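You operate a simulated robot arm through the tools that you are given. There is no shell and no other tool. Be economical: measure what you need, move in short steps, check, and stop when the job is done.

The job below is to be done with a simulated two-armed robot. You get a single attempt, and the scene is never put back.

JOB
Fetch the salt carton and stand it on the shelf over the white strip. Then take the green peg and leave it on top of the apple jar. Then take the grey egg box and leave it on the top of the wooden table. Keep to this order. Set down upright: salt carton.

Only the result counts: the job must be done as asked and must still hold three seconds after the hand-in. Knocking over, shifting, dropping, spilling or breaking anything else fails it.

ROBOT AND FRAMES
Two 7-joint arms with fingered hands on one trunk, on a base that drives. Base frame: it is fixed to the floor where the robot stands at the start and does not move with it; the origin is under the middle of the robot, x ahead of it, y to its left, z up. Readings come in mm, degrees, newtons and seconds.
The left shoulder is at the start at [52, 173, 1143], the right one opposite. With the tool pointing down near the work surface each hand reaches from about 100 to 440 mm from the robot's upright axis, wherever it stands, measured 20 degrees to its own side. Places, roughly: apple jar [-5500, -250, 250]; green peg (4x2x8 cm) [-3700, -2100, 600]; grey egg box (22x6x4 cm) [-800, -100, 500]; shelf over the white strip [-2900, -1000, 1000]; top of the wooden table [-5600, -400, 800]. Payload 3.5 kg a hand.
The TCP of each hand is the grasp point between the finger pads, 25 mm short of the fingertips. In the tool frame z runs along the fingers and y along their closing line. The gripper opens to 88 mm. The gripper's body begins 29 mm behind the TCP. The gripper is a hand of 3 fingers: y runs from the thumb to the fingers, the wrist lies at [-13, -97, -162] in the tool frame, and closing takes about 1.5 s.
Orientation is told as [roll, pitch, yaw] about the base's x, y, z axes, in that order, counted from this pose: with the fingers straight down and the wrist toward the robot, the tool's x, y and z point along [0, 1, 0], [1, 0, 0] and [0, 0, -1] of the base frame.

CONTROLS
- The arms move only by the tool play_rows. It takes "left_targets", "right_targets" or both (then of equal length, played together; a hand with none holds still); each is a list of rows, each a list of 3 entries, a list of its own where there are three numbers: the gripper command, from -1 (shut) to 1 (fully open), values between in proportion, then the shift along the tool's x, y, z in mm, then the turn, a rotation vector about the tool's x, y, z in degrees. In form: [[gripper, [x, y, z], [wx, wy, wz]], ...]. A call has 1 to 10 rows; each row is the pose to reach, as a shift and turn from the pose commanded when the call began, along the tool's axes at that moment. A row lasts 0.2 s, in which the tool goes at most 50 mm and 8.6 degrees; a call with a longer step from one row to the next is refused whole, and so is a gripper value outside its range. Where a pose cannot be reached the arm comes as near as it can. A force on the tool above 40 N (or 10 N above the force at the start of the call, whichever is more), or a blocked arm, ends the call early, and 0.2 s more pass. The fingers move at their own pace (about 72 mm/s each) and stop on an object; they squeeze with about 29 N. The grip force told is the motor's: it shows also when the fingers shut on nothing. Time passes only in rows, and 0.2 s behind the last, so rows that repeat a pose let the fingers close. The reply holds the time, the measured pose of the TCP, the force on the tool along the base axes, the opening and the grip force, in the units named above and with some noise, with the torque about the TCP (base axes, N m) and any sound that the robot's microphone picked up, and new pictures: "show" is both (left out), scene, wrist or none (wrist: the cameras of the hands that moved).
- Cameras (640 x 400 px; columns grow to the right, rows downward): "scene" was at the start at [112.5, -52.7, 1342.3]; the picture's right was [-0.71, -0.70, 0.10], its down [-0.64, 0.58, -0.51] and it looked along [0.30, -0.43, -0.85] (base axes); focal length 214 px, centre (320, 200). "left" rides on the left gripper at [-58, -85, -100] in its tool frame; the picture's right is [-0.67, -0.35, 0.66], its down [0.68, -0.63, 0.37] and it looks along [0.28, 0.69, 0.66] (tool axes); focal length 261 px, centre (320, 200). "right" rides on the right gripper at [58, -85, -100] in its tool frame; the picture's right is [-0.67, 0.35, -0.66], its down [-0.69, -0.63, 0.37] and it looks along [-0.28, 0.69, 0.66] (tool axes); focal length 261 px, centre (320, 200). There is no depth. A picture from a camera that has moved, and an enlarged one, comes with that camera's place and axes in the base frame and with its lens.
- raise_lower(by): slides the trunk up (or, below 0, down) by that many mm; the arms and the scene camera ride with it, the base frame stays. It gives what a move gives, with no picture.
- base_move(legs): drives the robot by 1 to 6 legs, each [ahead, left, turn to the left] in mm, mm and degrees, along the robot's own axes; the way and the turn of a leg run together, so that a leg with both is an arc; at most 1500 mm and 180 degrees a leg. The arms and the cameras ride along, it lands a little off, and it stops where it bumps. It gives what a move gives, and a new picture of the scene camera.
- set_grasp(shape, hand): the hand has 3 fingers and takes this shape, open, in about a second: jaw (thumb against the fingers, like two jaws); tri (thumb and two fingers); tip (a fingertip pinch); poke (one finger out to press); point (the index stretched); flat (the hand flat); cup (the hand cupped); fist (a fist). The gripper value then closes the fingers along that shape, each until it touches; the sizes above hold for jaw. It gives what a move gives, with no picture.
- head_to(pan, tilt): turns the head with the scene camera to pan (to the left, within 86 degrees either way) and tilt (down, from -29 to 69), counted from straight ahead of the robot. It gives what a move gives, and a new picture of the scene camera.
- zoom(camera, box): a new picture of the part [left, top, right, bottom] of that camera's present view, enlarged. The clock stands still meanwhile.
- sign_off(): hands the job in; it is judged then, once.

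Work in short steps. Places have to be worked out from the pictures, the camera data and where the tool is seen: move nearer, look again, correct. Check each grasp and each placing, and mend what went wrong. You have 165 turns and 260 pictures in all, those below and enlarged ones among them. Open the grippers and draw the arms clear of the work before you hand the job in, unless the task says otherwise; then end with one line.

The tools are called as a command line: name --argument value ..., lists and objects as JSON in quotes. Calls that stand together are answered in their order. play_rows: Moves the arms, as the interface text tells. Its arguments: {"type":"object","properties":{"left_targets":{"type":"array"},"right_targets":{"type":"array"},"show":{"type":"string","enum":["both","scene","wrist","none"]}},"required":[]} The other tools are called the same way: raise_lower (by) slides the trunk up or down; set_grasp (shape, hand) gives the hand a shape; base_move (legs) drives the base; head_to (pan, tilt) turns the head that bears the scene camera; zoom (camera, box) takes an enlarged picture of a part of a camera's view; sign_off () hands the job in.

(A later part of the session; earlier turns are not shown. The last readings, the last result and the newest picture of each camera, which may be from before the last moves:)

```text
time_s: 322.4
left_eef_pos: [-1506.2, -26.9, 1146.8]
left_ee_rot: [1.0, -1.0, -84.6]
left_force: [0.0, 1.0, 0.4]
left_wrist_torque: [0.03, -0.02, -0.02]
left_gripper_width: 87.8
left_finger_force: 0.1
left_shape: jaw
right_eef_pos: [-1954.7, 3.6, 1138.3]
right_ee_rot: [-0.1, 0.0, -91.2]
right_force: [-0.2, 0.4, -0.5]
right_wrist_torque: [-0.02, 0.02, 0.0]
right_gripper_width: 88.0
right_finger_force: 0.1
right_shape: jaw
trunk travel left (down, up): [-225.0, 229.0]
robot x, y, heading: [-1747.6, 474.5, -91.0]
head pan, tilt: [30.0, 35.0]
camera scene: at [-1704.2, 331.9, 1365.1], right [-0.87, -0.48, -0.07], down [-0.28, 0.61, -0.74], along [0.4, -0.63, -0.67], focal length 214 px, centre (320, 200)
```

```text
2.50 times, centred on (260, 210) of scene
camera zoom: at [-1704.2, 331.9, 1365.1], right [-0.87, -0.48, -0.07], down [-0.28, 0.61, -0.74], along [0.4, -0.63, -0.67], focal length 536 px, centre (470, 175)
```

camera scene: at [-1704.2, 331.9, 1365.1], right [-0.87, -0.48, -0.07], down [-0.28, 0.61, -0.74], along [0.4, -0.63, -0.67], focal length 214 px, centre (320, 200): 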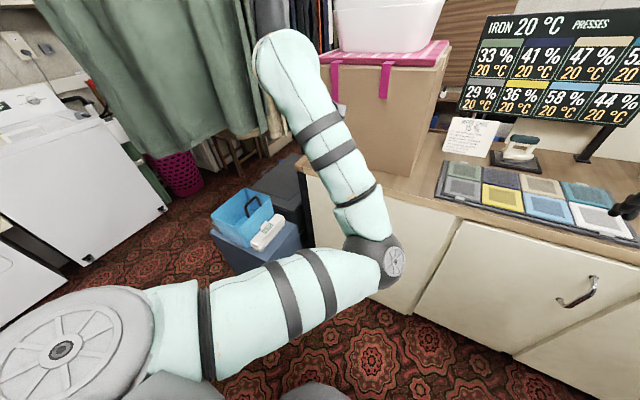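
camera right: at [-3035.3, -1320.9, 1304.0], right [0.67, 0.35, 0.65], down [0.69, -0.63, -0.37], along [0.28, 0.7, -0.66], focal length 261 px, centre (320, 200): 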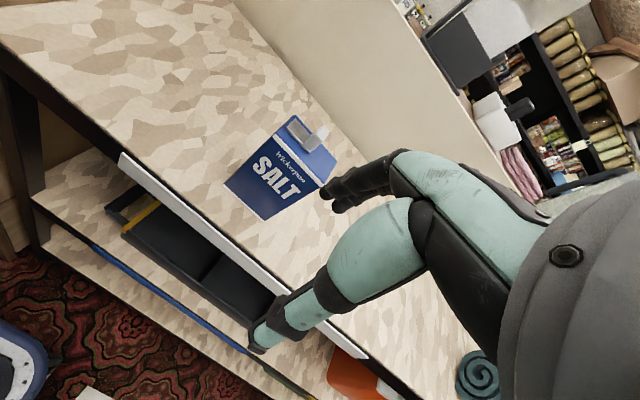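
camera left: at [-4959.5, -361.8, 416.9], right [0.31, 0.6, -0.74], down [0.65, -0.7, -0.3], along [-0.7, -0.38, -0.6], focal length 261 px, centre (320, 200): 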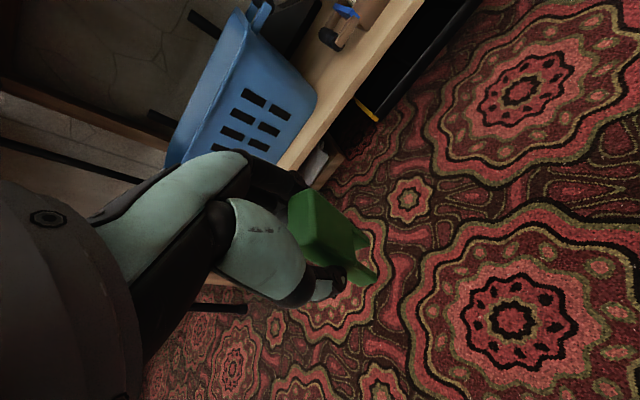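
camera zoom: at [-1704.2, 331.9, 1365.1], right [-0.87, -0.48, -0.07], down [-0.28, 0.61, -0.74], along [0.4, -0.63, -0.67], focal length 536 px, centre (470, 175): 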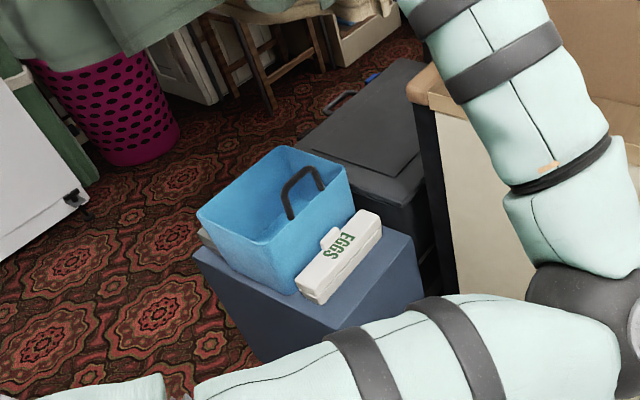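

The "EGGS" box lies on the blue-grey stool at ≈(−1066, −150, ~500), long axis along y. I'll approach facing +x with the right hand, so it closes across its 60 mm width. I move right a bit, turn to face +x and look closer.

base_move --legs '[[-30, -150, 0], [0, 0, 91]]'

head_to --pan -35 --tilt 35

zoom --camera "right" --box '[0, 0, 640, 400]'

```text
time_s: 327.7
left_eef_pos: [-1412.3, 776.8, 1146.7]
left_ee_rot: [1.1, -1.0, 9.0]
left_force: [0.6, -0.2, -1.0]
left_wrist_torque: [-0.01, 0.01, 0.01]
left_gripper_width: 87.8
left_finger_force: 0.0
left_shape: jaw
right_eef_pos: [-1417.2, 327.6, 1138.6]
right_ee_rot: [0.0, 0.0, 2.4]
right_force: [0.5, 0.2, 0.9]
right_wrist_torque: [0.01, 0.01, -0.02]
right_gripper_width: 87.9
right_finger_force: 0.1
right_shape: jaw
trunk travel left (down, up): [-225.0, 229.0]
robot x, y, heading: [-1894.0, 508.0, 2.4]
head pan, tilt: [30.0, 35.0]
camera scene: at [-1757.7, 555.3, 1365.2], right [0.54, -0.84, -0.07], down [-0.59, -0.32, -0.74], along [0.6, 0.44, -0.67], focal length 214 px, centre (320, 200)
```

scene: 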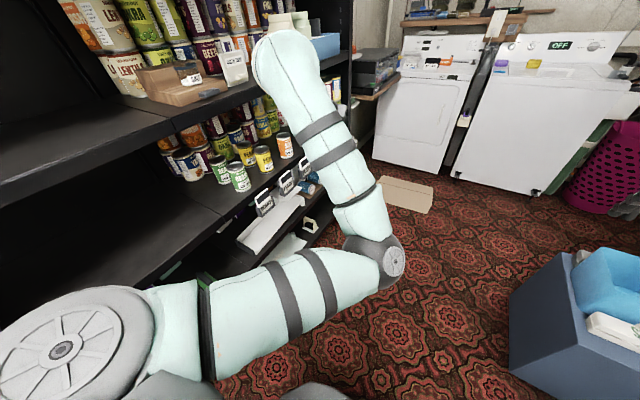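

```text
time_s: 329.1
left_eef_pos: [-1412.3, 778.6, 1145.6]
left_ee_rot: [1.1, -1.0, 9.1]
left_force: [-0.2, 0.5, -0.8]
left_wrist_torque: [0.0, 0.0, 0.01]
left_gripper_width: 87.8
left_finger_force: 0.0
left_shape: jaw
right_eef_pos: [-1416.8, 327.8, 1137.5]
right_ee_rot: [-0.1, 0.0, 2.3]
right_force: [0.6, 0.3, 0.2]
right_wrist_torque: [0.0, 0.01, 0.0]
right_gripper_width: 87.9
right_finger_force: 0.2
right_shape: jaw
trunk travel left (down, up): [-225.0, 229.0]
robot x, y, heading: [-1897.5, 506.4, 3.1]
head pan, tilt: [-35.0, 35.0]
camera scene: at [-1757.2, 460.8, 1365.7], right [-0.53, -0.85, 0.08], down [-0.59, 0.3, -0.75], along [0.61, -0.44, -0.66], focal length 214 px, centre (320, 200)
```

scene: 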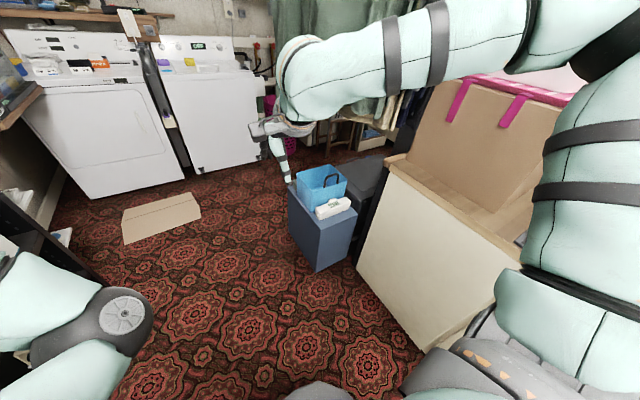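

```text
1.00 times, centred on (320, 200) of right (not enlarged: the box is as wide or as high as the picture)
camera zoom: at [-1503.7, 381.3, 1236.8], right [0.38, -0.65, 0.66], down [-0.6, -0.71, -0.36], along [0.71, -0.26, -0.66], focal length 261 px, centre (320, 200)
```

zoom: 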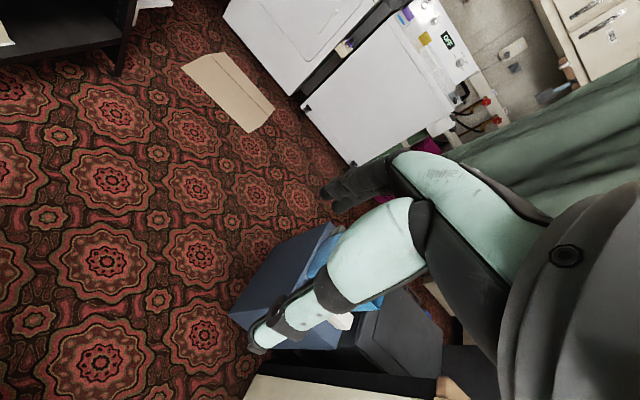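

I lower the trunk here (open floor), then lower the right hand so it stays under the hanging clothes.

raise_lower --by -225

play_rows --right_targets '[[1, [0, 15, 40], [0, 0, 0]], [1, [0, 30, 80], [0, 0, 0]], [1, [0, 45, 120], [0, 0, 0]], [1, [0, 60, 160], [0, 0, 0]], [1, [0, 75, 200], [0, 0, 0]], [1, [0, 80, 210], [0, 0, 0]]]'

```text
time_s: 330.4
left_eef_pos: [-1420.0, 835.9, 946.1]
left_ee_rot: [5.2, 9.3, 18.4]
left_force: [0.0, -0.3, 0.2]
left_wrist_torque: [0.02, 0.06, -0.03]
left_gripper_width: 87.9
left_finger_force: 0.0
left_shape: jaw
right_eef_pos: [-1407.9, 328.4, 999.9]
right_ee_rot: [-0.1, 1.3, 2.3]
right_force: [0.6, 0.2, 0.2]
right_wrist_torque: [0.0, 0.01, -0.02]
right_gripper_width: 87.8
right_finger_force: 0.0
right_shape: jaw
trunk travel left (down, up): [-100.0, 355.0]
robot x, y, heading: [-1896.2, 504.4, 2.6]
head pan, tilt: [-35.0, 35.0]
stopped: the arm was blocked; the commanded pose is now the measured one
```

```text
time_s: 331.8
left_eef_pos: [-1424.0, 837.0, 950.1]
left_ee_rot: [5.1, 8.6, 18.3]
left_force: [0.1, 0.5, 0.2]
left_wrist_torque: [-0.03, -0.01, 0.02]
left_gripper_width: 87.8
left_finger_force: 0.1
left_shape: jaw
right_eef_pos: [-1334.0, 329.4, 791.9]
right_ee_rot: [-0.3, 0.8, 2.4]
right_force: [0.1, 0.5, -0.2]
right_wrist_torque: [0.0, 0.01, -0.02]
right_gripper_width: 88.1
right_finger_force: 0.1
right_shape: jaw
trunk travel left (down, up): [-100.0, 355.0]
robot x, y, heading: [-1896.9, 502.9, 2.6]
head pan, tilt: [-35.0, 35.0]
camera scene: at [-1663.5, 465.2, 1199.3], right [-0.5, -0.84, 0.19], down [-0.72, 0.29, -0.62], along [0.47, -0.45, -0.76], focal length 214 px, centre (320, 200)
camera right: at [-1419.7, 384.2, 892.7], right [0.38, -0.65, 0.65], down [-0.61, -0.71, -0.35], along [0.7, -0.26, -0.67], focal length 261 px, centre (320, 200)
```

scene: 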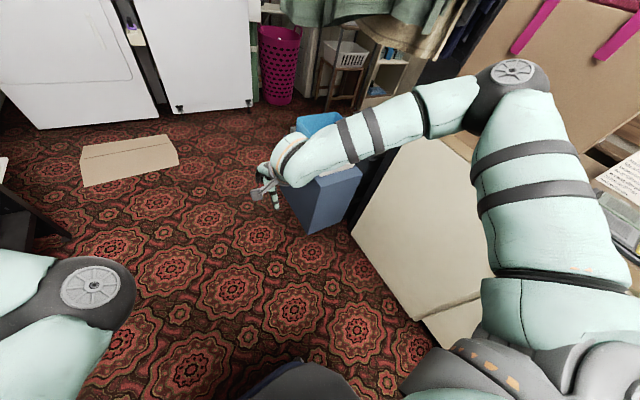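
right: 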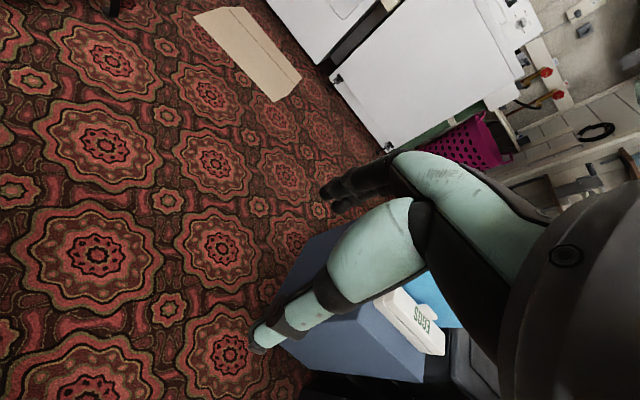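

The left arm ended in an elbow-down posture. I'd rather grasp the box facing −y with the left hand, so I first unfold the left arm forward-down (straight) to bring it back to the elbow-out posture; the space ahead is free.

play_rows --left_targets '[[1, [-10, 20, 36], [-1, -1, 2]], [1, [-25, 42, 72], [-2, -1, 4]], [1, [-42, 64, 108], [-3, -2, 6]], [1, [-60, 87, 144], [-4, -2, 8]], [1, [-78, 110, 180], [-5, -3, 10]], [1, [-96, 133, 216], [-6, -4, 12]], [1, [-115, 156, 252], [-7, -4, 14]], [1, [-135, 180, 285], [-8, -5, 16]], [1, [-135, 180, 300], [-8, -5, 16]]]' --show "scene"

raise_lower --by -100

```text
time_s: 333.8
left_eef_pos: [-1265.4, 768.7, 612.6]
left_ee_rot: [-1.7, 1.4, 1.4]
left_force: [0.1, 0.2, 0.3]
left_wrist_torque: [0.01, 0.02, 0.0]
left_gripper_width: 88.0
left_finger_force: 0.1
left_shape: jaw
right_eef_pos: [-1334.3, 330.4, 792.8]
right_ee_rot: [-0.1, 0.8, 2.2]
right_force: [0.0, 0.6, 0.3]
right_wrist_torque: [-0.02, 0.01, 0.0]
right_gripper_width: 87.6
right_finger_force: 0.0
right_shape: jaw
trunk travel left (down, up): [-100.0, 355.0]
robot x, y, heading: [-1893.4, 504.2, 2.7]
head pan, tilt: [-35.0, 35.0]
camera scene: at [-1663.6, 465.1, 1199.3], right [-0.5, -0.84, 0.19], down [-0.72, 0.29, -0.62], along [0.47, -0.45, -0.76], focal length 214 px, centre (320, 200)
```

scene: 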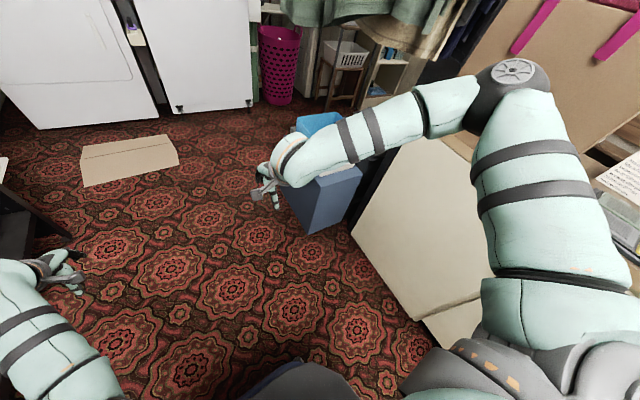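

```text
time_s: 335.1
left_eef_pos: [-1266.9, 769.8, 515.8]
left_ee_rot: [-1.5, 1.3, 1.5]
left_force: [-0.3, 0.5, -0.6]
left_wrist_torque: [0.0, -0.01, -0.01]
left_gripper_width: 87.8
left_finger_force: 0.0
left_shape: jaw
right_eef_pos: [-1335.5, 329.5, 693.6]
right_ee_rot: [-0.2, 0.8, 2.3]
right_force: [-0.2, 0.2, 0.4]
right_wrist_torque: [-0.01, -0.02, 0.0]
right_gripper_width: 87.6
right_finger_force: 0.0
right_shape: jaw
trunk travel left (down, up): [0.0, 455.0]
robot x, y, heading: [-1897.2, 503.6, 2.7]
head pan, tilt: [-35.0, 35.0]
```

I check the left arm's posture.

head_to --pan 45 --tilt 20

```text
time_s: 336.7
left_eef_pos: [-1266.0, 768.6, 514.2]
left_ee_rot: [-1.5, 1.4, 1.4]
left_force: [0.6, 0.4, -0.4]
left_wrist_torque: [-0.01, -0.01, 0.0]
left_gripper_width: 87.8
left_finger_force: 0.0
left_shape: jaw
right_eef_pos: [-1333.8, 330.8, 692.3]
right_ee_rot: [-0.2, 0.9, 2.3]
right_force: [-1.1, -0.2, -0.1]
right_wrist_torque: [0.0, 0.0, -0.02]
right_gripper_width: 87.8
right_finger_force: 0.0
right_shape: jaw
trunk travel left (down, up): [0.0, 455.0]
robot x, y, heading: [-1894.8, 504.0, 2.5]
head pan, tilt: [45.0, 20.0]
camera scene: at [-1569.9, 586.1, 1060.4], right [0.64, -0.68, -0.36], down [-0.68, -0.27, -0.68], along [0.36, 0.68, -0.63], focal length 214 px, centre (320, 200)
```

scene: 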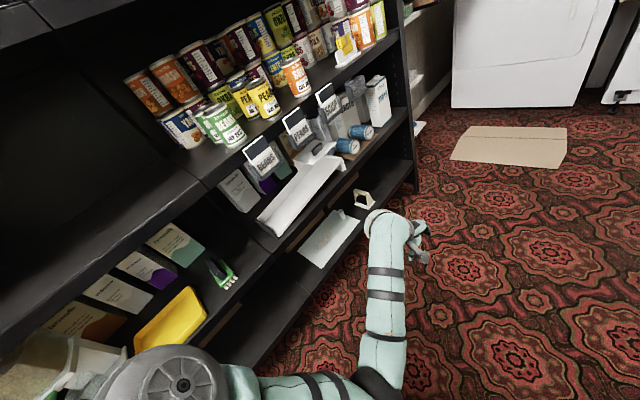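

Posture is fine. I pull the left hand in and up to z≈715, then turn to face −y.

play_rows --left_targets '[[1, [0, -20, -40], [0, 0, 0]], [1, [0, -40, -80], [0, 0, 0]], [1, [0, -60, -120], [0, 0, 0]], [1, [0, -80, -160], [0, 0, 0]], [1, [0, -100, -200], [0, 0, 0]]]' --show "none"

base_move --legs '[[0, 30, 0], [0, 0, -92.5]]'

head_to --pan 30 --tilt 15

```text
time_s: 338.1
left_eef_pos: [-1357.4, 802.3, 723.7]
left_ee_rot: [1.6, 0.3, 5.0]
left_force: [-0.1, -0.6, -0.3]
left_wrist_torque: [0.0, -0.02, 0.0]
left_gripper_width: 87.6
left_finger_force: 0.0
left_shape: jaw
right_eef_pos: [-1335.3, 330.7, 693.2]
right_ee_rot: [-0.3, 1.0, 2.4]
right_force: [0.6, 0.1, 0.5]
right_wrist_torque: [-0.02, -0.02, -0.01]
right_gripper_width: 87.7
right_finger_force: 0.1
right_shape: jaw
trunk travel left (down, up): [0.0, 455.0]
robot x, y, heading: [-1895.1, 505.4, 3.0]
head pan, tilt: [45.0, 20.0]
stopped in row 5 (left hand): the arm was blocked; the commanded pose is now the measured one
```

```text
time_s: 342.9
left_eef_pos: [-1627.6, -18.1, 724.4]
left_ee_rot: [1.5, 0.4, -88.0]
left_force: [1.1, 0.1, 0.7]
left_wrist_torque: [-0.03, 0.03, 0.02]
left_gripper_width: 87.9
left_finger_force: 0.0
left_shape: jaw
right_eef_pos: [-2101.5, -17.7, 693.9]
right_ee_rot: [0.0, 0.9, -90.5]
right_force: [0.2, -0.1, 0.9]
right_wrist_torque: [-0.02, -0.03, -0.01]
right_gripper_width: 87.9
right_finger_force: 0.1
right_shape: jaw
trunk travel left (down, up): [0.0, 455.0]
robot x, y, heading: [-1896.7, 535.3, -90.3]
head pan, tilt: [45.0, 20.0]
camera scene: at [-1831.9, 205.8, 1060.4], right [-0.71, -0.6, -0.36], down [-0.24, 0.69, -0.68], along [0.66, -0.4, -0.63], focal length 214 px, centre (320, 200)
```

scene: 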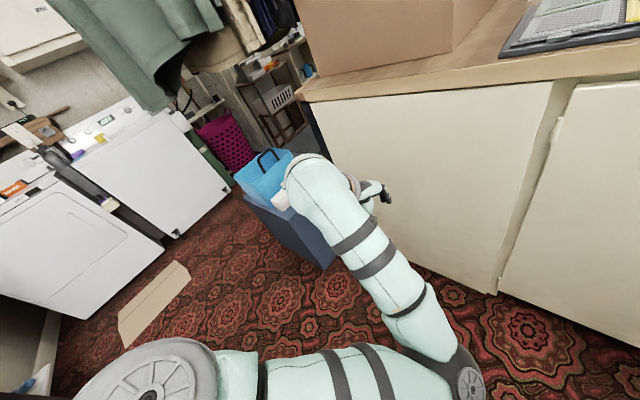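

```text
time_s: 343.6
left_eef_pos: [-1627.8, -18.9, 724.9]
left_ee_rot: [1.7, 0.3, -87.9]
left_force: [-0.5, 0.7, -0.1]
left_wrist_torque: [-0.04, 0.02, 0.01]
left_gripper_width: 87.9
left_finger_force: 0.0
left_shape: jaw
right_eef_pos: [-2101.8, -17.0, 693.5]
right_ee_rot: [-0.1, 0.9, -90.5]
right_force: [-0.4, 0.1, 0.7]
right_wrist_torque: [0.02, 0.0, 0.01]
right_gripper_width: 88.1
right_finger_force: 0.1
right_shape: jaw
trunk travel left (down, up): [0.0, 455.0]
robot x, y, heading: [-1896.9, 536.1, -90.3]
head pan, tilt: [30.0, 15.0]
camera scene: at [-1851.0, 188.8, 1059.7], right [-0.87, -0.43, -0.26], down [-0.13, 0.69, -0.71], along [0.48, -0.59, -0.65], focal length 214 px, centre (320, 200)
```

scene: 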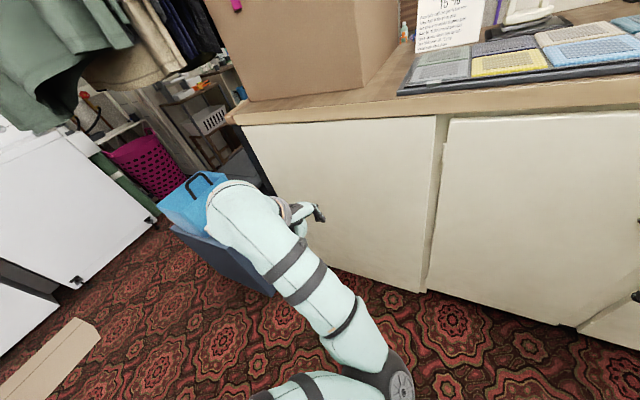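

The left arm is still elbow-in. I test whether it can turn the hand 90° (wrist to the robot's right) here in free space.

play_rows --left_targets '[[1, [-5, 0, 0], [0, 0, -8]], [1, [-10, 0, 0], [0, 0, -16]], [1, [-15, 0, 0], [0, 0, -24]], [1, [-20, 0, 0], [0, 0, -32]], [1, [-25, 0, 0], [0, 0, -40]], [1, [-30, 0, 0], [0, 0, -48]], [1, [-35, 0, 0], [0, 0, -56]], [1, [-40, 0, 0], [0, 0, -64]], [1, [-45, 0, 0], [0, 0, -72]], [1, [-50, 0, 0], [0, 0, -80]]]' --show "none"

```text
time_s: 346.0
left_eef_pos: [-1651.3, -22.8, 731.5]
left_ee_rot: [-0.2, -5.1, -5.1]
left_force: [-0.9, 0.1, 0.0]
left_wrist_torque: [0.0, 0.0, -0.02]
left_gripper_width: 87.8
left_finger_force: 0.0
left_shape: jaw
right_eef_pos: [-2100.7, -18.2, 691.9]
right_ee_rot: [-0.2, 0.9, -90.6]
right_force: [0.1, -0.1, 0.0]
right_wrist_torque: [-0.01, 0.04, -0.01]
right_gripper_width: 87.7
right_finger_force: 0.1
right_shape: jaw
trunk travel left (down, up): [0.0, 455.0]
robot x, y, heading: [-1897.8, 530.2, -90.1]
head pan, tilt: [30.0, 15.0]
stopped in row 10 (left hand): the arm was blocked; the commanded pose is now the measured one
```

It nearly reaches the turned pose. I test the lower/further pose needed for the box (ahead ~630, z ~540), still in free space.

play_rows --left_targets '[[1, [-20, 0, 40], [1, 0, 0]], [1, [-40, 0, 80], [2, 0, 0]], [1, [-60, 0, 120], [3, 0, -1]], [1, [-80, 0, 160], [4, 0, -3]], [1, [-90, 0, 190], [5, 0, -5]], [1, [-90, 0, 190], [5, 0, -5]]]' --show "scene"

```text
time_s: 347.4
left_eef_pos: [-1631.3, -114.0, 546.4]
left_ee_rot: [-0.8, -1.0, 0.7]
left_force: [0.2, 0.0, 0.4]
left_wrist_torque: [-0.03, 0.0, 0.02]
left_gripper_width: 87.7
left_finger_force: 0.0
left_shape: jaw
right_eef_pos: [-2101.7, -17.3, 692.3]
right_ee_rot: [-0.1, 0.9, -90.6]
right_force: [-0.3, 0.8, 0.0]
right_wrist_torque: [0.03, 0.04, 0.0]
right_gripper_width: 87.9
right_finger_force: 0.0
right_shape: jaw
trunk travel left (down, up): [0.0, 455.0]
robot x, y, heading: [-1900.6, 536.9, -90.2]
head pan, tilt: [30.0, 15.0]
camera scene: at [-1851.0, 189.0, 1059.8], right [-0.87, -0.43, -0.26], down [-0.13, 0.69, -0.71], along [0.48, -0.59, -0.65], focal length 214 px, centre (320, 200)
```

scene: 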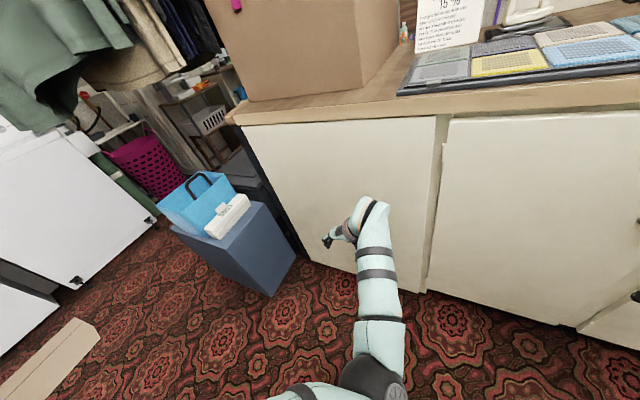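

That pose works well. I zoom on the box and the crate next to it.

zoom --camera "scene" --box '[140, 150, 300, 290]'

zoom --camera "left" --box '[0, 0, 640, 400]'

```text
2.86 times, centred on (220, 220) of scene
camera zoom: at [-1851.0, 189.0, 1059.8], right [-0.87, -0.43, -0.26], down [-0.13, 0.69, -0.71], along [0.48, -0.59, -0.65], focal length 613 px, centre (606, 143)
```

zoom: 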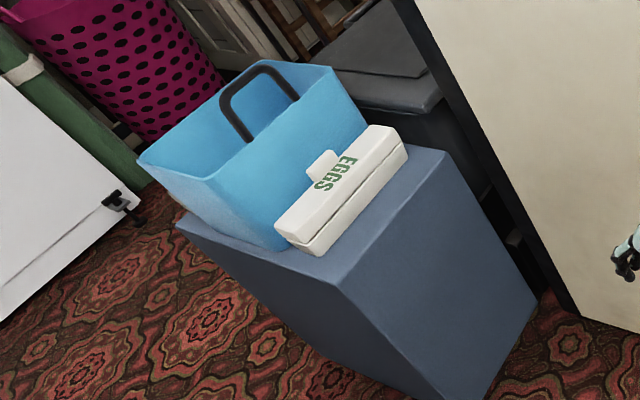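

```text
1.00 times, centred on (320, 200) of left (not enlarged: the box is as wide or as high as the picture)
camera zoom: at [-1715.9, -173.2, 643.3], right [-0.33, -0.68, -0.65], down [-0.63, 0.67, -0.39], along [0.7, 0.29, -0.65], focal length 261 px, centre (320, 200)
```

zoom: 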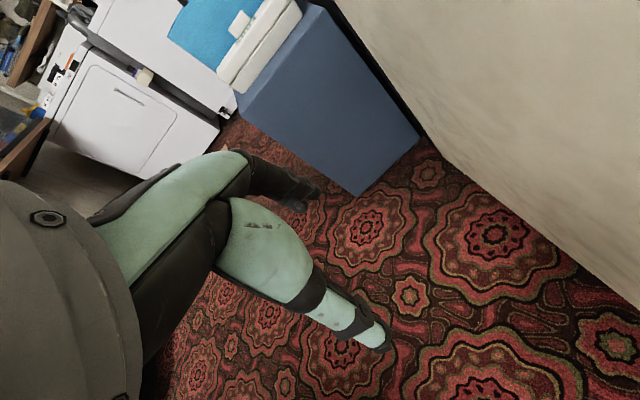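

The box lies right beside the crate, so I need a top view of the gap. I raise the hand to z≈690 and drive left toward it, stopping short.

play_rows --left_targets '[[1, [10, 0, -40], [0, 0, 0]], [1, [20, 0, -80], [0, 0, 0]], [1, [30, 0, -120], [0, 0, 0]], [1, [40, 0, -150], [0, 0, 0]], [1, [40, 0, -150], [0, 0, 0]]]' --show "none"

base_move --legs '[[0, 440, 0]]'

zoom --camera "left" --box '[0, 0, 640, 400]'

```text
time_s: 348.8
left_eef_pos: [-1608.4, -71.7, 701.9]
left_ee_rot: [-1.5, -2.8, 3.4]
left_force: [0.2, 0.4, 0.1]
left_wrist_torque: [0.0, -0.03, 0.01]
left_gripper_width: 87.9
left_finger_force: 0.0
left_shape: jaw
right_eef_pos: [-2099.9, -16.2, 693.7]
right_ee_rot: [-0.2, 0.9, -90.6]
right_force: [0.1, -0.3, 0.3]
right_wrist_torque: [-0.06, -0.01, 0.03]
right_gripper_width: 87.9
right_finger_force: 0.0
right_shape: jaw
trunk travel left (down, up): [0.0, 455.0]
robot x, y, heading: [-1899.5, 535.7, -90.1]
head pan, tilt: [30.0, 15.0]
stopped in row 5 (left hand): the arm was blocked; the commanded pose is now the measured one
```

```text
time_s: 351.5
left_eef_pos: [-1161.4, -64.5, 702.5]
left_ee_rot: [-1.5, -2.6, 4.4]
left_force: [0.1, -0.2, 0.6]
left_wrist_torque: [0.01, -0.01, 0.02]
left_gripper_width: 87.8
left_finger_force: 0.0
left_shape: jaw
right_eef_pos: [-1652.2, -19.9, 693.6]
right_ee_rot: [-0.2, 0.9, -89.7]
right_force: [0.9, 0.7, -0.7]
right_wrist_torque: [-0.01, -0.01, -0.02]
right_gripper_width: 87.7
right_finger_force: 0.0
right_shape: jaw
trunk travel left (down, up): [0.0, 455.0]
robot x, y, heading: [-1464.9, 536.7, -89.3]
head pan, tilt: [30.0, 15.0]
camera scene: at [-1406.6, 191.8, 1059.7], right [-0.86, -0.44, -0.26], down [-0.14, 0.69, -0.71], along [0.49, -0.58, -0.65], focal length 214 px, centre (320, 200)
```

scene: 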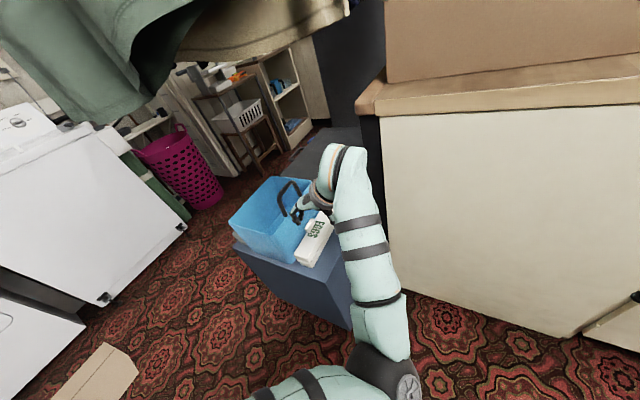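

```text
1.00 times, centred on (320, 200) of left (not enlarged: the box is as wide or as high as the picture)
camera zoom: at [-1244.8, -127.5, 797.5], right [-0.26, -0.71, -0.65], down [-0.66, 0.63, -0.41], along [0.7, 0.32, -0.63], focal length 261 px, centre (320, 200)
```

zoom: 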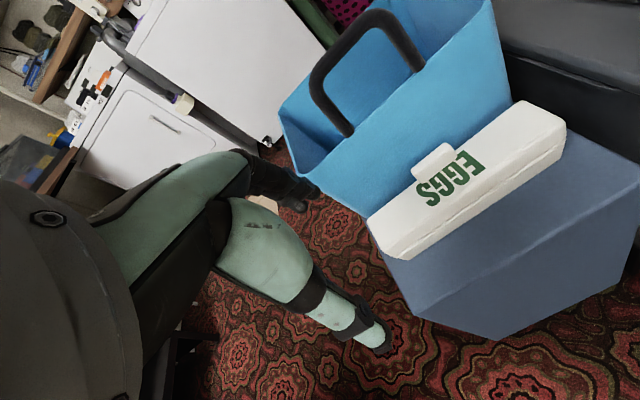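

I zoom in on the box-crate gap.

zoom --camera "left" --box '[330, 60, 610, 280]'

```text
1.82 times, centred on (470, 170) of left
camera zoom: at [-1244.8, -127.5, 797.5], right [-0.26, -0.71, -0.65], down [-0.66, 0.63, -0.41], along [0.7, 0.32, -0.63], focal length 474 px, centre (47, 254)
```

zoom: 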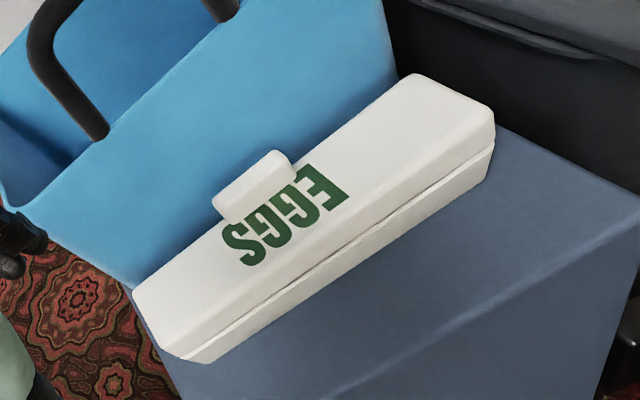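

Box: x −1090…−1034, y −46…−258, top z≈522; crate wall ≈19–33 mm beyond it, and a latch sits mid-way on the far edge. I'll grip at y≈−105, hand biased to −x. I drive left 90 mm at height, then look.

base_move --legs '[[25, 88, 0]]'

play_rows --left_targets '[[1, [-8, 0, 20], [1, 0, 2]], [1, [-16, 0, 45], [2.6, 1.5, 4.4]], [1, [-16, 0, 70], [2.6, 1.5, 4.4]], [1, [-16, 0, 70], [2.6, 1.5, 4.4]]]'

```text
time_s: 352.6
left_eef_pos: [-1069.4, -89.5, 701.2]
left_ee_rot: [-1.5, -2.7, 4.6]
left_force: [0.7, 0.5, -0.7]
left_wrist_torque: [0.0, 0.01, 0.02]
left_gripper_width: 87.8
left_finger_force: 0.1
left_shape: jaw
right_eef_pos: [-1564.3, -43.8, 693.5]
right_ee_rot: [-0.2, 0.8, -89.5]
right_force: [0.0, -0.7, -0.3]
right_wrist_torque: [-0.02, 0.04, 0.0]
right_gripper_width: 88.0
right_finger_force: 0.1
right_shape: jaw
trunk travel left (down, up): [0.0, 455.0]
robot x, y, heading: [-1369.6, 512.2, -89.2]
head pan, tilt: [30.0, 15.0]
camera scene: at [-1316.8, 167.2, 1059.5], right [-0.86, -0.44, -0.26], down [-0.14, 0.69, -0.71], along [0.49, -0.58, -0.65], focal length 214 px, centre (320, 200)
```

scene: 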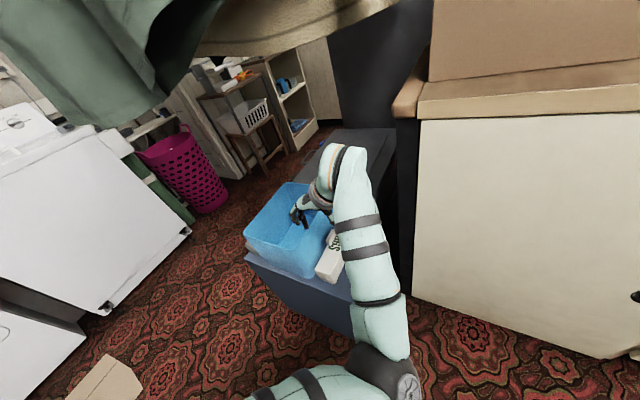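

```text
time_s: 353.6
left_eef_pos: [-1053.2, -107.1, 638.5]
left_ee_rot: [-0.4, -1.2, 1.4]
left_force: [0.7, 0.8, 1.6]
left_wrist_torque: [-0.01, -0.09, 0.06]
left_gripper_width: 87.8
left_finger_force: 0.1
left_shape: jaw
right_eef_pos: [-1564.2, -42.4, 693.3]
right_ee_rot: [0.0, 0.9, -89.5]
right_force: [-0.4, 0.4, -0.2]
right_wrist_torque: [0.0, 0.01, -0.01]
right_gripper_width: 87.9
right_finger_force: 0.0
right_shape: jaw
trunk travel left (down, up): [0.0, 455.0]
robot x, y, heading: [-1370.5, 509.5, -88.9]
head pan, tilt: [30.0, 15.0]
camera scene: at [-1318.1, 167.9, 1059.9], right [-0.86, -0.44, -0.26], down [-0.14, 0.69, -0.71], along [0.49, -0.58, -0.65], focal length 214 px, centre (320, 200)
camera left: at [-1137.7, -166.6, 734.8], right [-0.32, -0.68, -0.66], down [-0.64, 0.67, -0.38], along [0.7, 0.3, -0.65], focal length 261 px, centre (320, 200)
```

scene: 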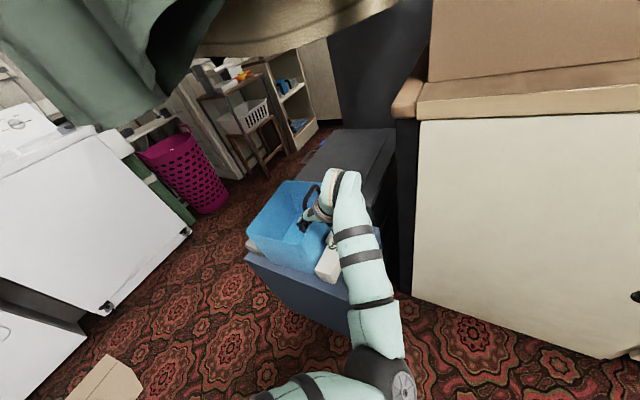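
left: 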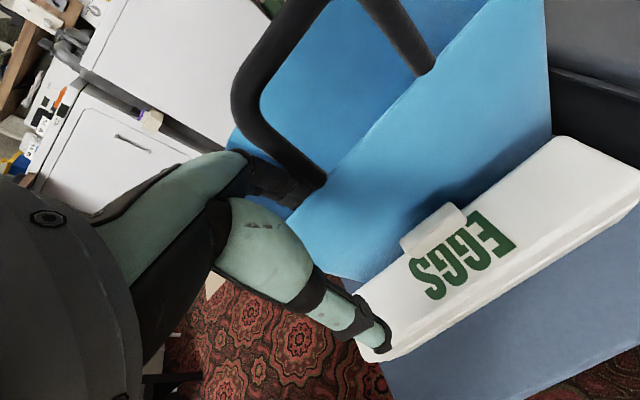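

The hand drifted to x −1053, with the fingers near the crate's handle. I raise it 40 mm, move it −x 30 mm, then look straight along the gap by zooming the scene camera.

play_rows --left_targets '[[1, [0, 0, -20], [0, 0, 0]], [1, [0, -15, -40], [0, 0, 0]], [1, [0, -30, -45], [0, 0, 0]], [1, [0, -30, -45], [0, 0, 0]]]' --show "none"

zoom --camera "left" --box '[240, 0, 640, 300]'

zoom --camera "scene" --box '[230, 160, 390, 320]'

```text
time_s: 354.8
left_eef_pos: [-1050.6, -107.0, 692.5]
left_ee_rot: [-1.6, -2.8, 5.0]
left_force: [-0.7, 0.1, 0.1]
left_wrist_torque: [-0.02, 0.01, 0.01]
left_gripper_width: 87.3
left_finger_force: 0.1
left_shape: jaw
right_eef_pos: [-1564.3, -43.5, 692.7]
right_ee_rot: [-0.2, 0.8, -89.5]
right_force: [-0.4, 0.0, -0.2]
right_wrist_torque: [0.0, -0.01, -0.01]
right_gripper_width: 87.8
right_finger_force: 0.0
right_shape: jaw
trunk travel left (down, up): [0.0, 455.0]
robot x, y, heading: [-1371.9, 513.0, -89.2]
head pan, tilt: [30.0, 15.0]
stopped in row 4 (left hand): the arm was blocked; the commanded pose is now the measured one
```

```text
1.33 times, centred on (440, 150) of left
camera zoom: at [-1133.4, -170.4, 788.6], right [-0.26, -0.71, -0.65], down [-0.67, 0.62, -0.41], along [0.7, 0.33, -0.63], focal length 348 px, centre (160, 267)
```

zoom: 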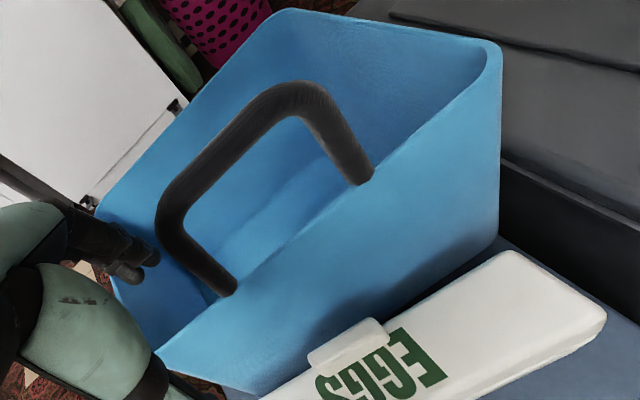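

```text
2.50 times, centred on (310, 240) of scene
camera zoom: at [-1317.7, 167.4, 1059.6], right [-0.86, -0.44, -0.26], down [-0.14, 0.69, -0.71], along [0.49, -0.58, -0.65], focal length 536 px, centre (345, 100)
```

zoom: 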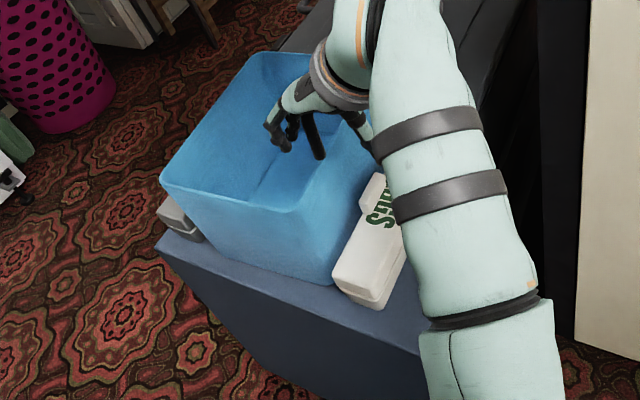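

Good catch: the boxed "EGGS" item is white, while a grey box sits on the other (+x) side of the crate, matching the given place (−800, −100). That is the target. I retreat straight back, then right, then turn to face −x.

base_move --legs '[[-110, 0, 0], [0, -450, 0]]'

play_rows --left_targets '[[1, [0, 0, 5], [1, 0.5, 8]], [1, [0, 0, 10], [2, 1, 16]], [1, [0, 0, 10], [2.5, 1.5, 24]], [1, [0, 0, 10], [2.5, 1.5, 32]], [1, [0, 0, 10], [2.5, 1.5, 40]], [1, [0, 0, 10], [2.5, 1.5, 48]], [1, [0, 0, 10], [2.5, 1.5, 56]], [1, [0, 0, 10], [2.5, 1.5, 64]], [1, [0, 0, 10], [2.5, 1.5, 72]], [1, [0, 0, 10], [2.5, 1.5, 80]]]' --show "none"

```text
time_s: 358.4
left_eef_pos: [-1517.1, -4.1, 692.7]
left_ee_rot: [-1.6, -2.7, 4.6]
left_force: [0.0, -0.4, 0.0]
left_wrist_torque: [-0.01, -0.02, -0.02]
left_gripper_width: 88.0
left_finger_force: 0.0
left_shape: jaw
right_eef_pos: [-2029.9, 62.9, 693.0]
right_ee_rot: [-0.1, 0.9, -90.0]
right_force: [-0.3, -0.7, -0.6]
right_wrist_torque: [-0.01, -0.03, -0.01]
right_gripper_width: 87.9
right_finger_force: 0.1
right_shape: jaw
trunk travel left (down, up): [0.0, 455.0]
robot x, y, heading: [-1832.5, 618.1, -89.4]
head pan, tilt: [30.0, 15.0]
camera scene: at [-1783.0, 272.3, 1059.7], right [-0.86, -0.44, -0.26], down [-0.13, 0.69, -0.71], along [0.49, -0.58, -0.65], focal length 214 px, centre (320, 200)
```

scene: 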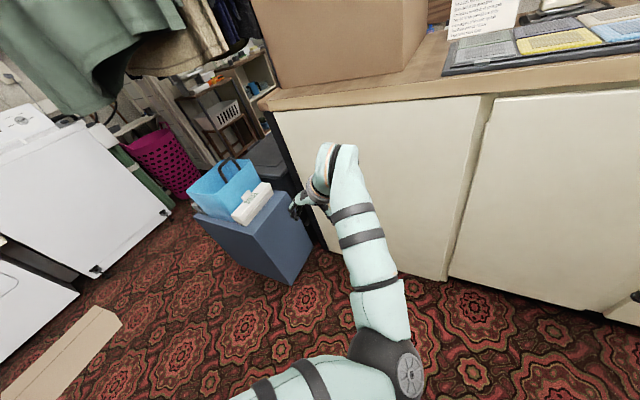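

```text
time_s: 360.6
left_eef_pos: [-1515.4, -5.3, 683.5]
left_ee_rot: [1.9, 0.5, -75.3]
left_force: [0.2, -0.3, 0.2]
left_wrist_torque: [0.01, 0.01, 0.01]
left_gripper_width: 87.9
left_finger_force: 0.2
left_shape: jaw
right_eef_pos: [-2029.5, 62.7, 693.6]
right_ee_rot: [-0.1, 0.9, -89.9]
right_force: [1.0, 0.0, -0.6]
right_wrist_torque: [-0.01, 0.01, 0.0]
right_gripper_width: 87.8
right_finger_force: 0.1
right_shape: jaw
trunk travel left (down, up): [0.0, 455.0]
robot x, y, heading: [-1834.3, 618.1, -89.6]
head pan, tilt: [30.0, 15.0]
```

I bring the left hand inward (lateral ~170), then turn to face −x at y≈510.

play_rows --left_targets '[[1, [-36, -9, 0], [0, 0, 4]], [1, [-72, -18, 0], [0, 0, 8]], [1, [-108, -28, 0], [0, 0, 12]], [1, [-145, -38, 0], [0, 0, 14.6]], [1, [-145, -38, 0], [0, 0, 14.6]]]' --show "none"

base_move --legs '[[100, 0, 0], [0, 0, -90]]'

```text
time_s: 362.0
left_eef_pos: [-1630.9, -11.0, 686.4]
left_ee_rot: [5.0, -0.5, -87.0]
left_force: [0.5, -0.5, 0.0]
left_wrist_torque: [0.01, 0.02, 0.0]
left_gripper_width: 88.1
left_finger_force: 0.1
left_shape: jaw
right_eef_pos: [-2029.0, 63.5, 692.2]
right_ee_rot: [-0.2, 0.9, -89.8]
right_force: [0.3, 0.3, 0.0]
right_wrist_torque: [0.04, -0.03, -0.04]
right_gripper_width: 87.9
right_finger_force: 0.1
right_shape: jaw
trunk travel left (down, up): [0.0, 455.0]
robot x, y, heading: [-1836.6, 613.0, -89.3]
head pan, tilt: [30.0, 15.0]
stopped in row 5 (left hand): the arm was blocked; the commanded pose is now the measured one
```

```text
time_s: 366.9
left_eef_pos: [-2462.5, 315.5, 685.7]
left_ee_rot: [4.8, -0.5, -177.1]
left_force: [-0.2, -0.3, -0.5]
left_wrist_torque: [0.0, -0.02, 0.02]
left_gripper_width: 87.8
left_finger_force: 0.3
left_shape: jaw
right_eef_pos: [-2386.9, 713.6, 694.0]
right_ee_rot: [-0.2, 0.9, -180.0]
right_force: [-0.8, -0.4, 0.3]
right_wrist_torque: [0.01, 0.01, -0.01]
right_gripper_width: 87.9
right_finger_force: 0.1
right_shape: jaw
trunk travel left (down, up): [0.0, 455.0]
robot x, y, heading: [-1833.9, 515.3, -179.6]
head pan, tilt: [30.0, 15.0]
camera scene: at [-2176.5, 468.1, 1059.7], right [-0.44, 0.86, -0.26], down [0.69, 0.13, -0.71], along [-0.58, -0.49, -0.65], focal length 214 px, centre (320, 200)
```

scene: 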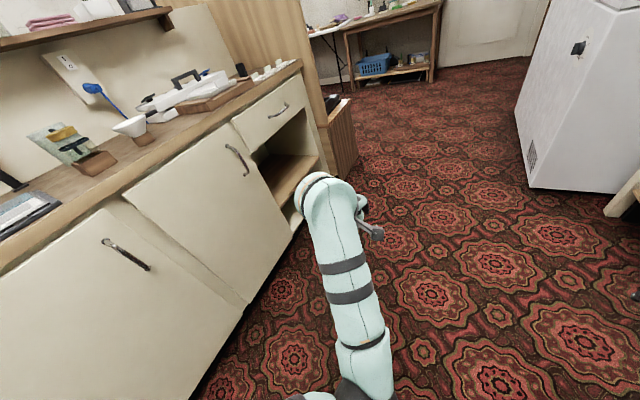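

Clear. I back along the corridor, then diagonally to about (−215, 220), ending up facing −x with the crate ahead-left.

base_move --legs '[[-1200, 0, 0], [-200, 295, 0], [-200, 0, 0]]'

head_to --pan 25 --tilt 10

zoom --camera "left" --box '[0, 0, 640, 400]'

```text
time_s: 376.2
left_eef_pos: [-852.8, 13.7, 686.3]
left_ee_rot: [4.9, -0.4, -177.5]
left_force: [-1.0, -0.1, -0.4]
left_wrist_torque: [-0.03, 0.02, 0.01]
left_gripper_width: 87.8
left_finger_force: 0.1
left_shape: jaw
right_eef_pos: [-775.8, 413.8, 693.1]
right_ee_rot: [-0.2, 0.8, 179.6]
right_force: [0.4, -0.4, 0.4]
right_wrist_torque: [-0.04, 0.04, -0.01]
right_gripper_width: 87.7
right_finger_force: 0.1
right_shape: jaw
trunk travel left (down, up): [0.0, 455.0]
robot x, y, heading: [-226.1, 215.3, 179.9]
head pan, tilt: [30.0, 15.0]
camera scene: at [-567.2, 165.9, 1060.0], right [-0.43, 0.87, -0.26], down [0.69, 0.13, -0.71], along [-0.59, -0.48, -0.65], focal length 214 px, centre (320, 200)
```

scene: 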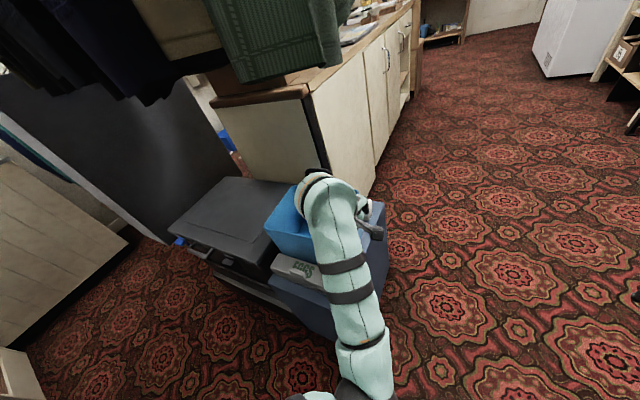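

```text
time_s: 376.9
left_eef_pos: [-853.6, 13.7, 685.9]
left_ee_rot: [4.9, -0.5, -177.4]
left_force: [0.7, 0.8, 0.3]
left_wrist_torque: [-0.01, 0.03, 0.0]
left_gripper_width: 87.8
left_finger_force: 0.1
left_shape: jaw
right_eef_pos: [-775.8, 412.8, 693.1]
right_ee_rot: [-0.2, 1.0, 179.6]
right_force: [-1.1, 0.4, -0.2]
right_wrist_torque: [-0.01, 0.02, 0.01]
right_gripper_width: 87.7
right_finger_force: 0.1
right_shape: jaw
trunk travel left (down, up): [0.0, 455.0]
robot x, y, heading: [-222.4, 211.7, 180.0]
head pan, tilt: [25.0, 10.0]
camera scene: at [-575.2, 173.3, 1064.9], right [-0.36, 0.91, -0.22], down [0.64, 0.07, -0.76], along [-0.68, -0.42, -0.61], focal length 214 px, centre (320, 200)
```

scene: 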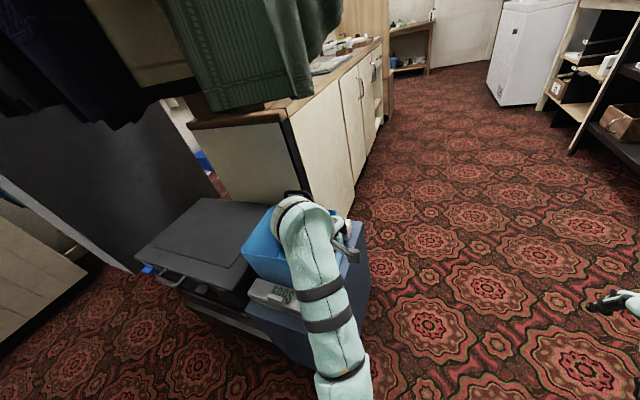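

```text
1.00 times, centred on (320, 200) of left (not enlarged: the box is as wide or as high as the picture)
camera zoom: at [-770.3, 83.6, 779.2], right [0.31, 0.63, -0.71], down [0.66, -0.69, -0.31], along [-0.68, -0.37, -0.63], focal length 261 px, centre (320, 200)
```

zoom: 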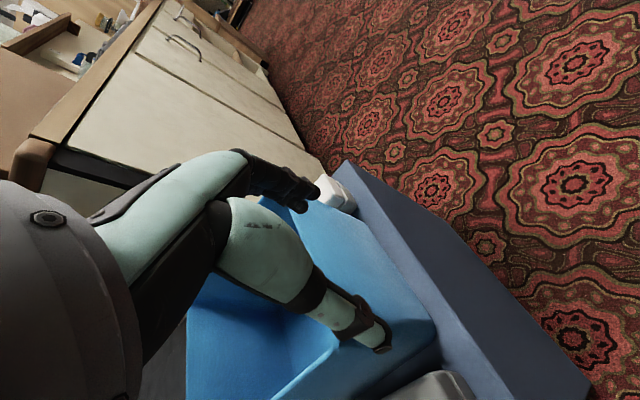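

The grey "EGGS" box is on this side of the crate, around x≈−778, y −41…−258. I back 78 mm so the hand clears the crate, shift left 60 mm and look.

base_move --legs '[[-78, 0, 0], [0, 60, 0]]'

play_rows --left_targets '[[1, [0, 0, 0], [0.5, -2.5, 1.5]], [1, [0, 0, 0], [0.5, -4.9, 2.5]], [1, [0, 0, 0], [0.5, -4.9, 2.5]]]' --show "wrist"

```text
time_s: 378.5
left_eef_pos: [-774.0, -43.8, 686.6]
left_ee_rot: [4.8, -0.6, -177.3]
left_force: [0.1, -0.7, 0.3]
left_wrist_torque: [0.01, 0.0, 0.01]
left_gripper_width: 87.7
left_finger_force: 0.1
left_shape: jaw
right_eef_pos: [-696.7, 354.1, 693.9]
right_ee_rot: [-0.1, 1.0, 179.6]
right_force: [0.3, 0.8, -0.3]
right_wrist_torque: [0.04, 0.01, -0.01]
right_gripper_width: 87.8
right_finger_force: 0.0
right_shape: jaw
trunk travel left (down, up): [0.0, 455.0]
robot x, y, heading: [-145.9, 151.7, 180.1]
head pan, tilt: [25.0, 10.0]
camera scene: at [-495.9, 113.7, 1065.0], right [-0.36, 0.91, -0.22], down [0.64, 0.07, -0.76], along [-0.68, -0.41, -0.61], focal length 214 px, centre (320, 200)
```

scene: 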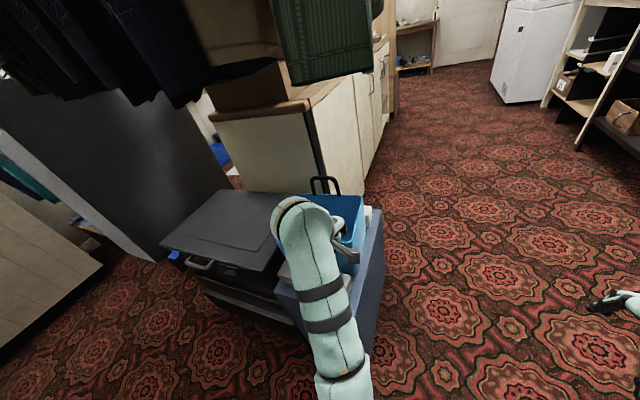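

```text
time_s: 379.3
left_eef_pos: [-775.8, -54.4, 689.5]
left_ee_rot: [1.1, -0.3, -179.2]
left_force: [1.1, 0.2, 0.7]
left_wrist_torque: [0.01, 0.02, -0.01]
left_gripper_width: 88.0
left_finger_force: 0.0
left_shape: jaw
right_eef_pos: [-696.9, 354.5, 692.8]
right_ee_rot: [-0.2, 0.8, 179.5]
right_force: [0.3, -0.3, -0.2]
right_wrist_torque: [0.03, 0.0, 0.0]
right_gripper_width: 87.7
right_finger_force: 0.0
right_shape: jaw
trunk travel left (down, up): [0.0, 455.0]
robot x, y, heading: [-143.7, 155.5, 180.1]
head pan, tilt: [25.0, 10.0]
camera left: at [-691.2, 6.8, 785.8], right [0.34, 0.66, -0.67], down [0.64, -0.68, -0.36], along [-0.69, -0.31, -0.65], focal length 261 px, centre (320, 200)
```

left: 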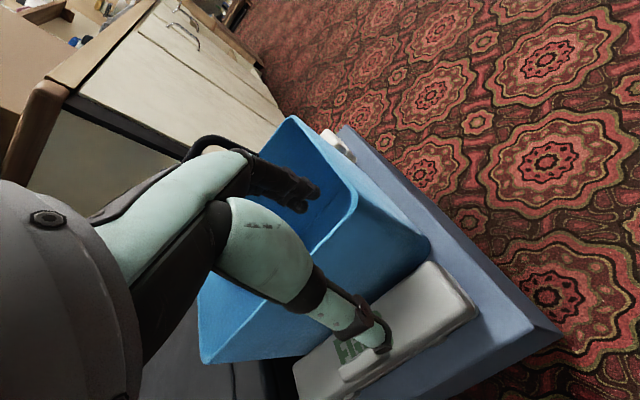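

Grey box: x −794…−741, y −40…−255, top ≈522; crate wall at x≈−817 (≈23 mm gap), latch on the outer side mid-length. I go to (−756, −95) and down to z≈600, then look.

play_rows --left_targets '[[1, [14, -7, 5], [0.3, -0.5, 0]], [1, [28, -14, 15], [0.3, -1, 0]], [1, [41, -20, 35], [0.3, -1.1, -0.8]], [1, [41, -20, 60], [0.3, -1.1, -0.8]], [1, [41, -20, 85], [0.3, -1.1, -0.8]], [1, [41, -20, 85], [0.3, -1.1, -0.8]]]' --show "wrist"

```text
time_s: 380.7
left_eef_pos: [-758.4, -105.5, 610.4]
left_ee_rot: [1.1, -0.8, -177.5]
left_force: [0.6, 0.2, -0.2]
left_wrist_torque: [0.01, -0.03, 0.01]
left_gripper_width: 87.5
left_finger_force: 0.1
left_shape: jaw
right_eef_pos: [-696.5, 355.2, 693.4]
right_ee_rot: [-0.2, 1.0, 179.7]
right_force: [0.1, 0.5, 0.3]
right_wrist_torque: [0.03, 0.02, 0.01]
right_gripper_width: 87.8
right_finger_force: 0.0
right_shape: jaw
trunk travel left (down, up): [0.0, 455.0]
robot x, y, heading: [-143.4, 149.7, 180.1]
head pan, tilt: [25.0, 10.0]
camera left: at [-674.3, -43.2, 707.4], right [0.31, 0.67, -0.67], down [0.65, -0.66, -0.36], along [-0.69, -0.33, -0.65], focal length 261 px, centre (320, 200)
```

left: 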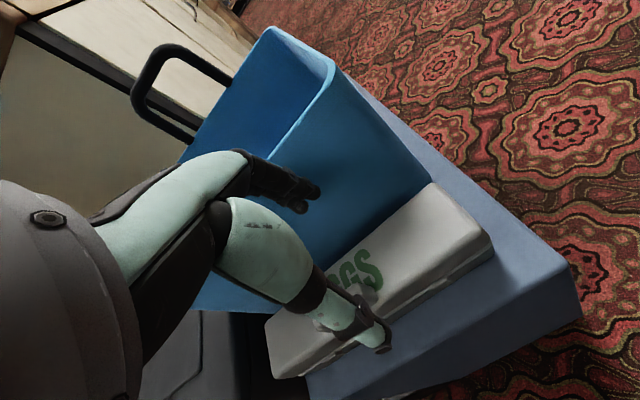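

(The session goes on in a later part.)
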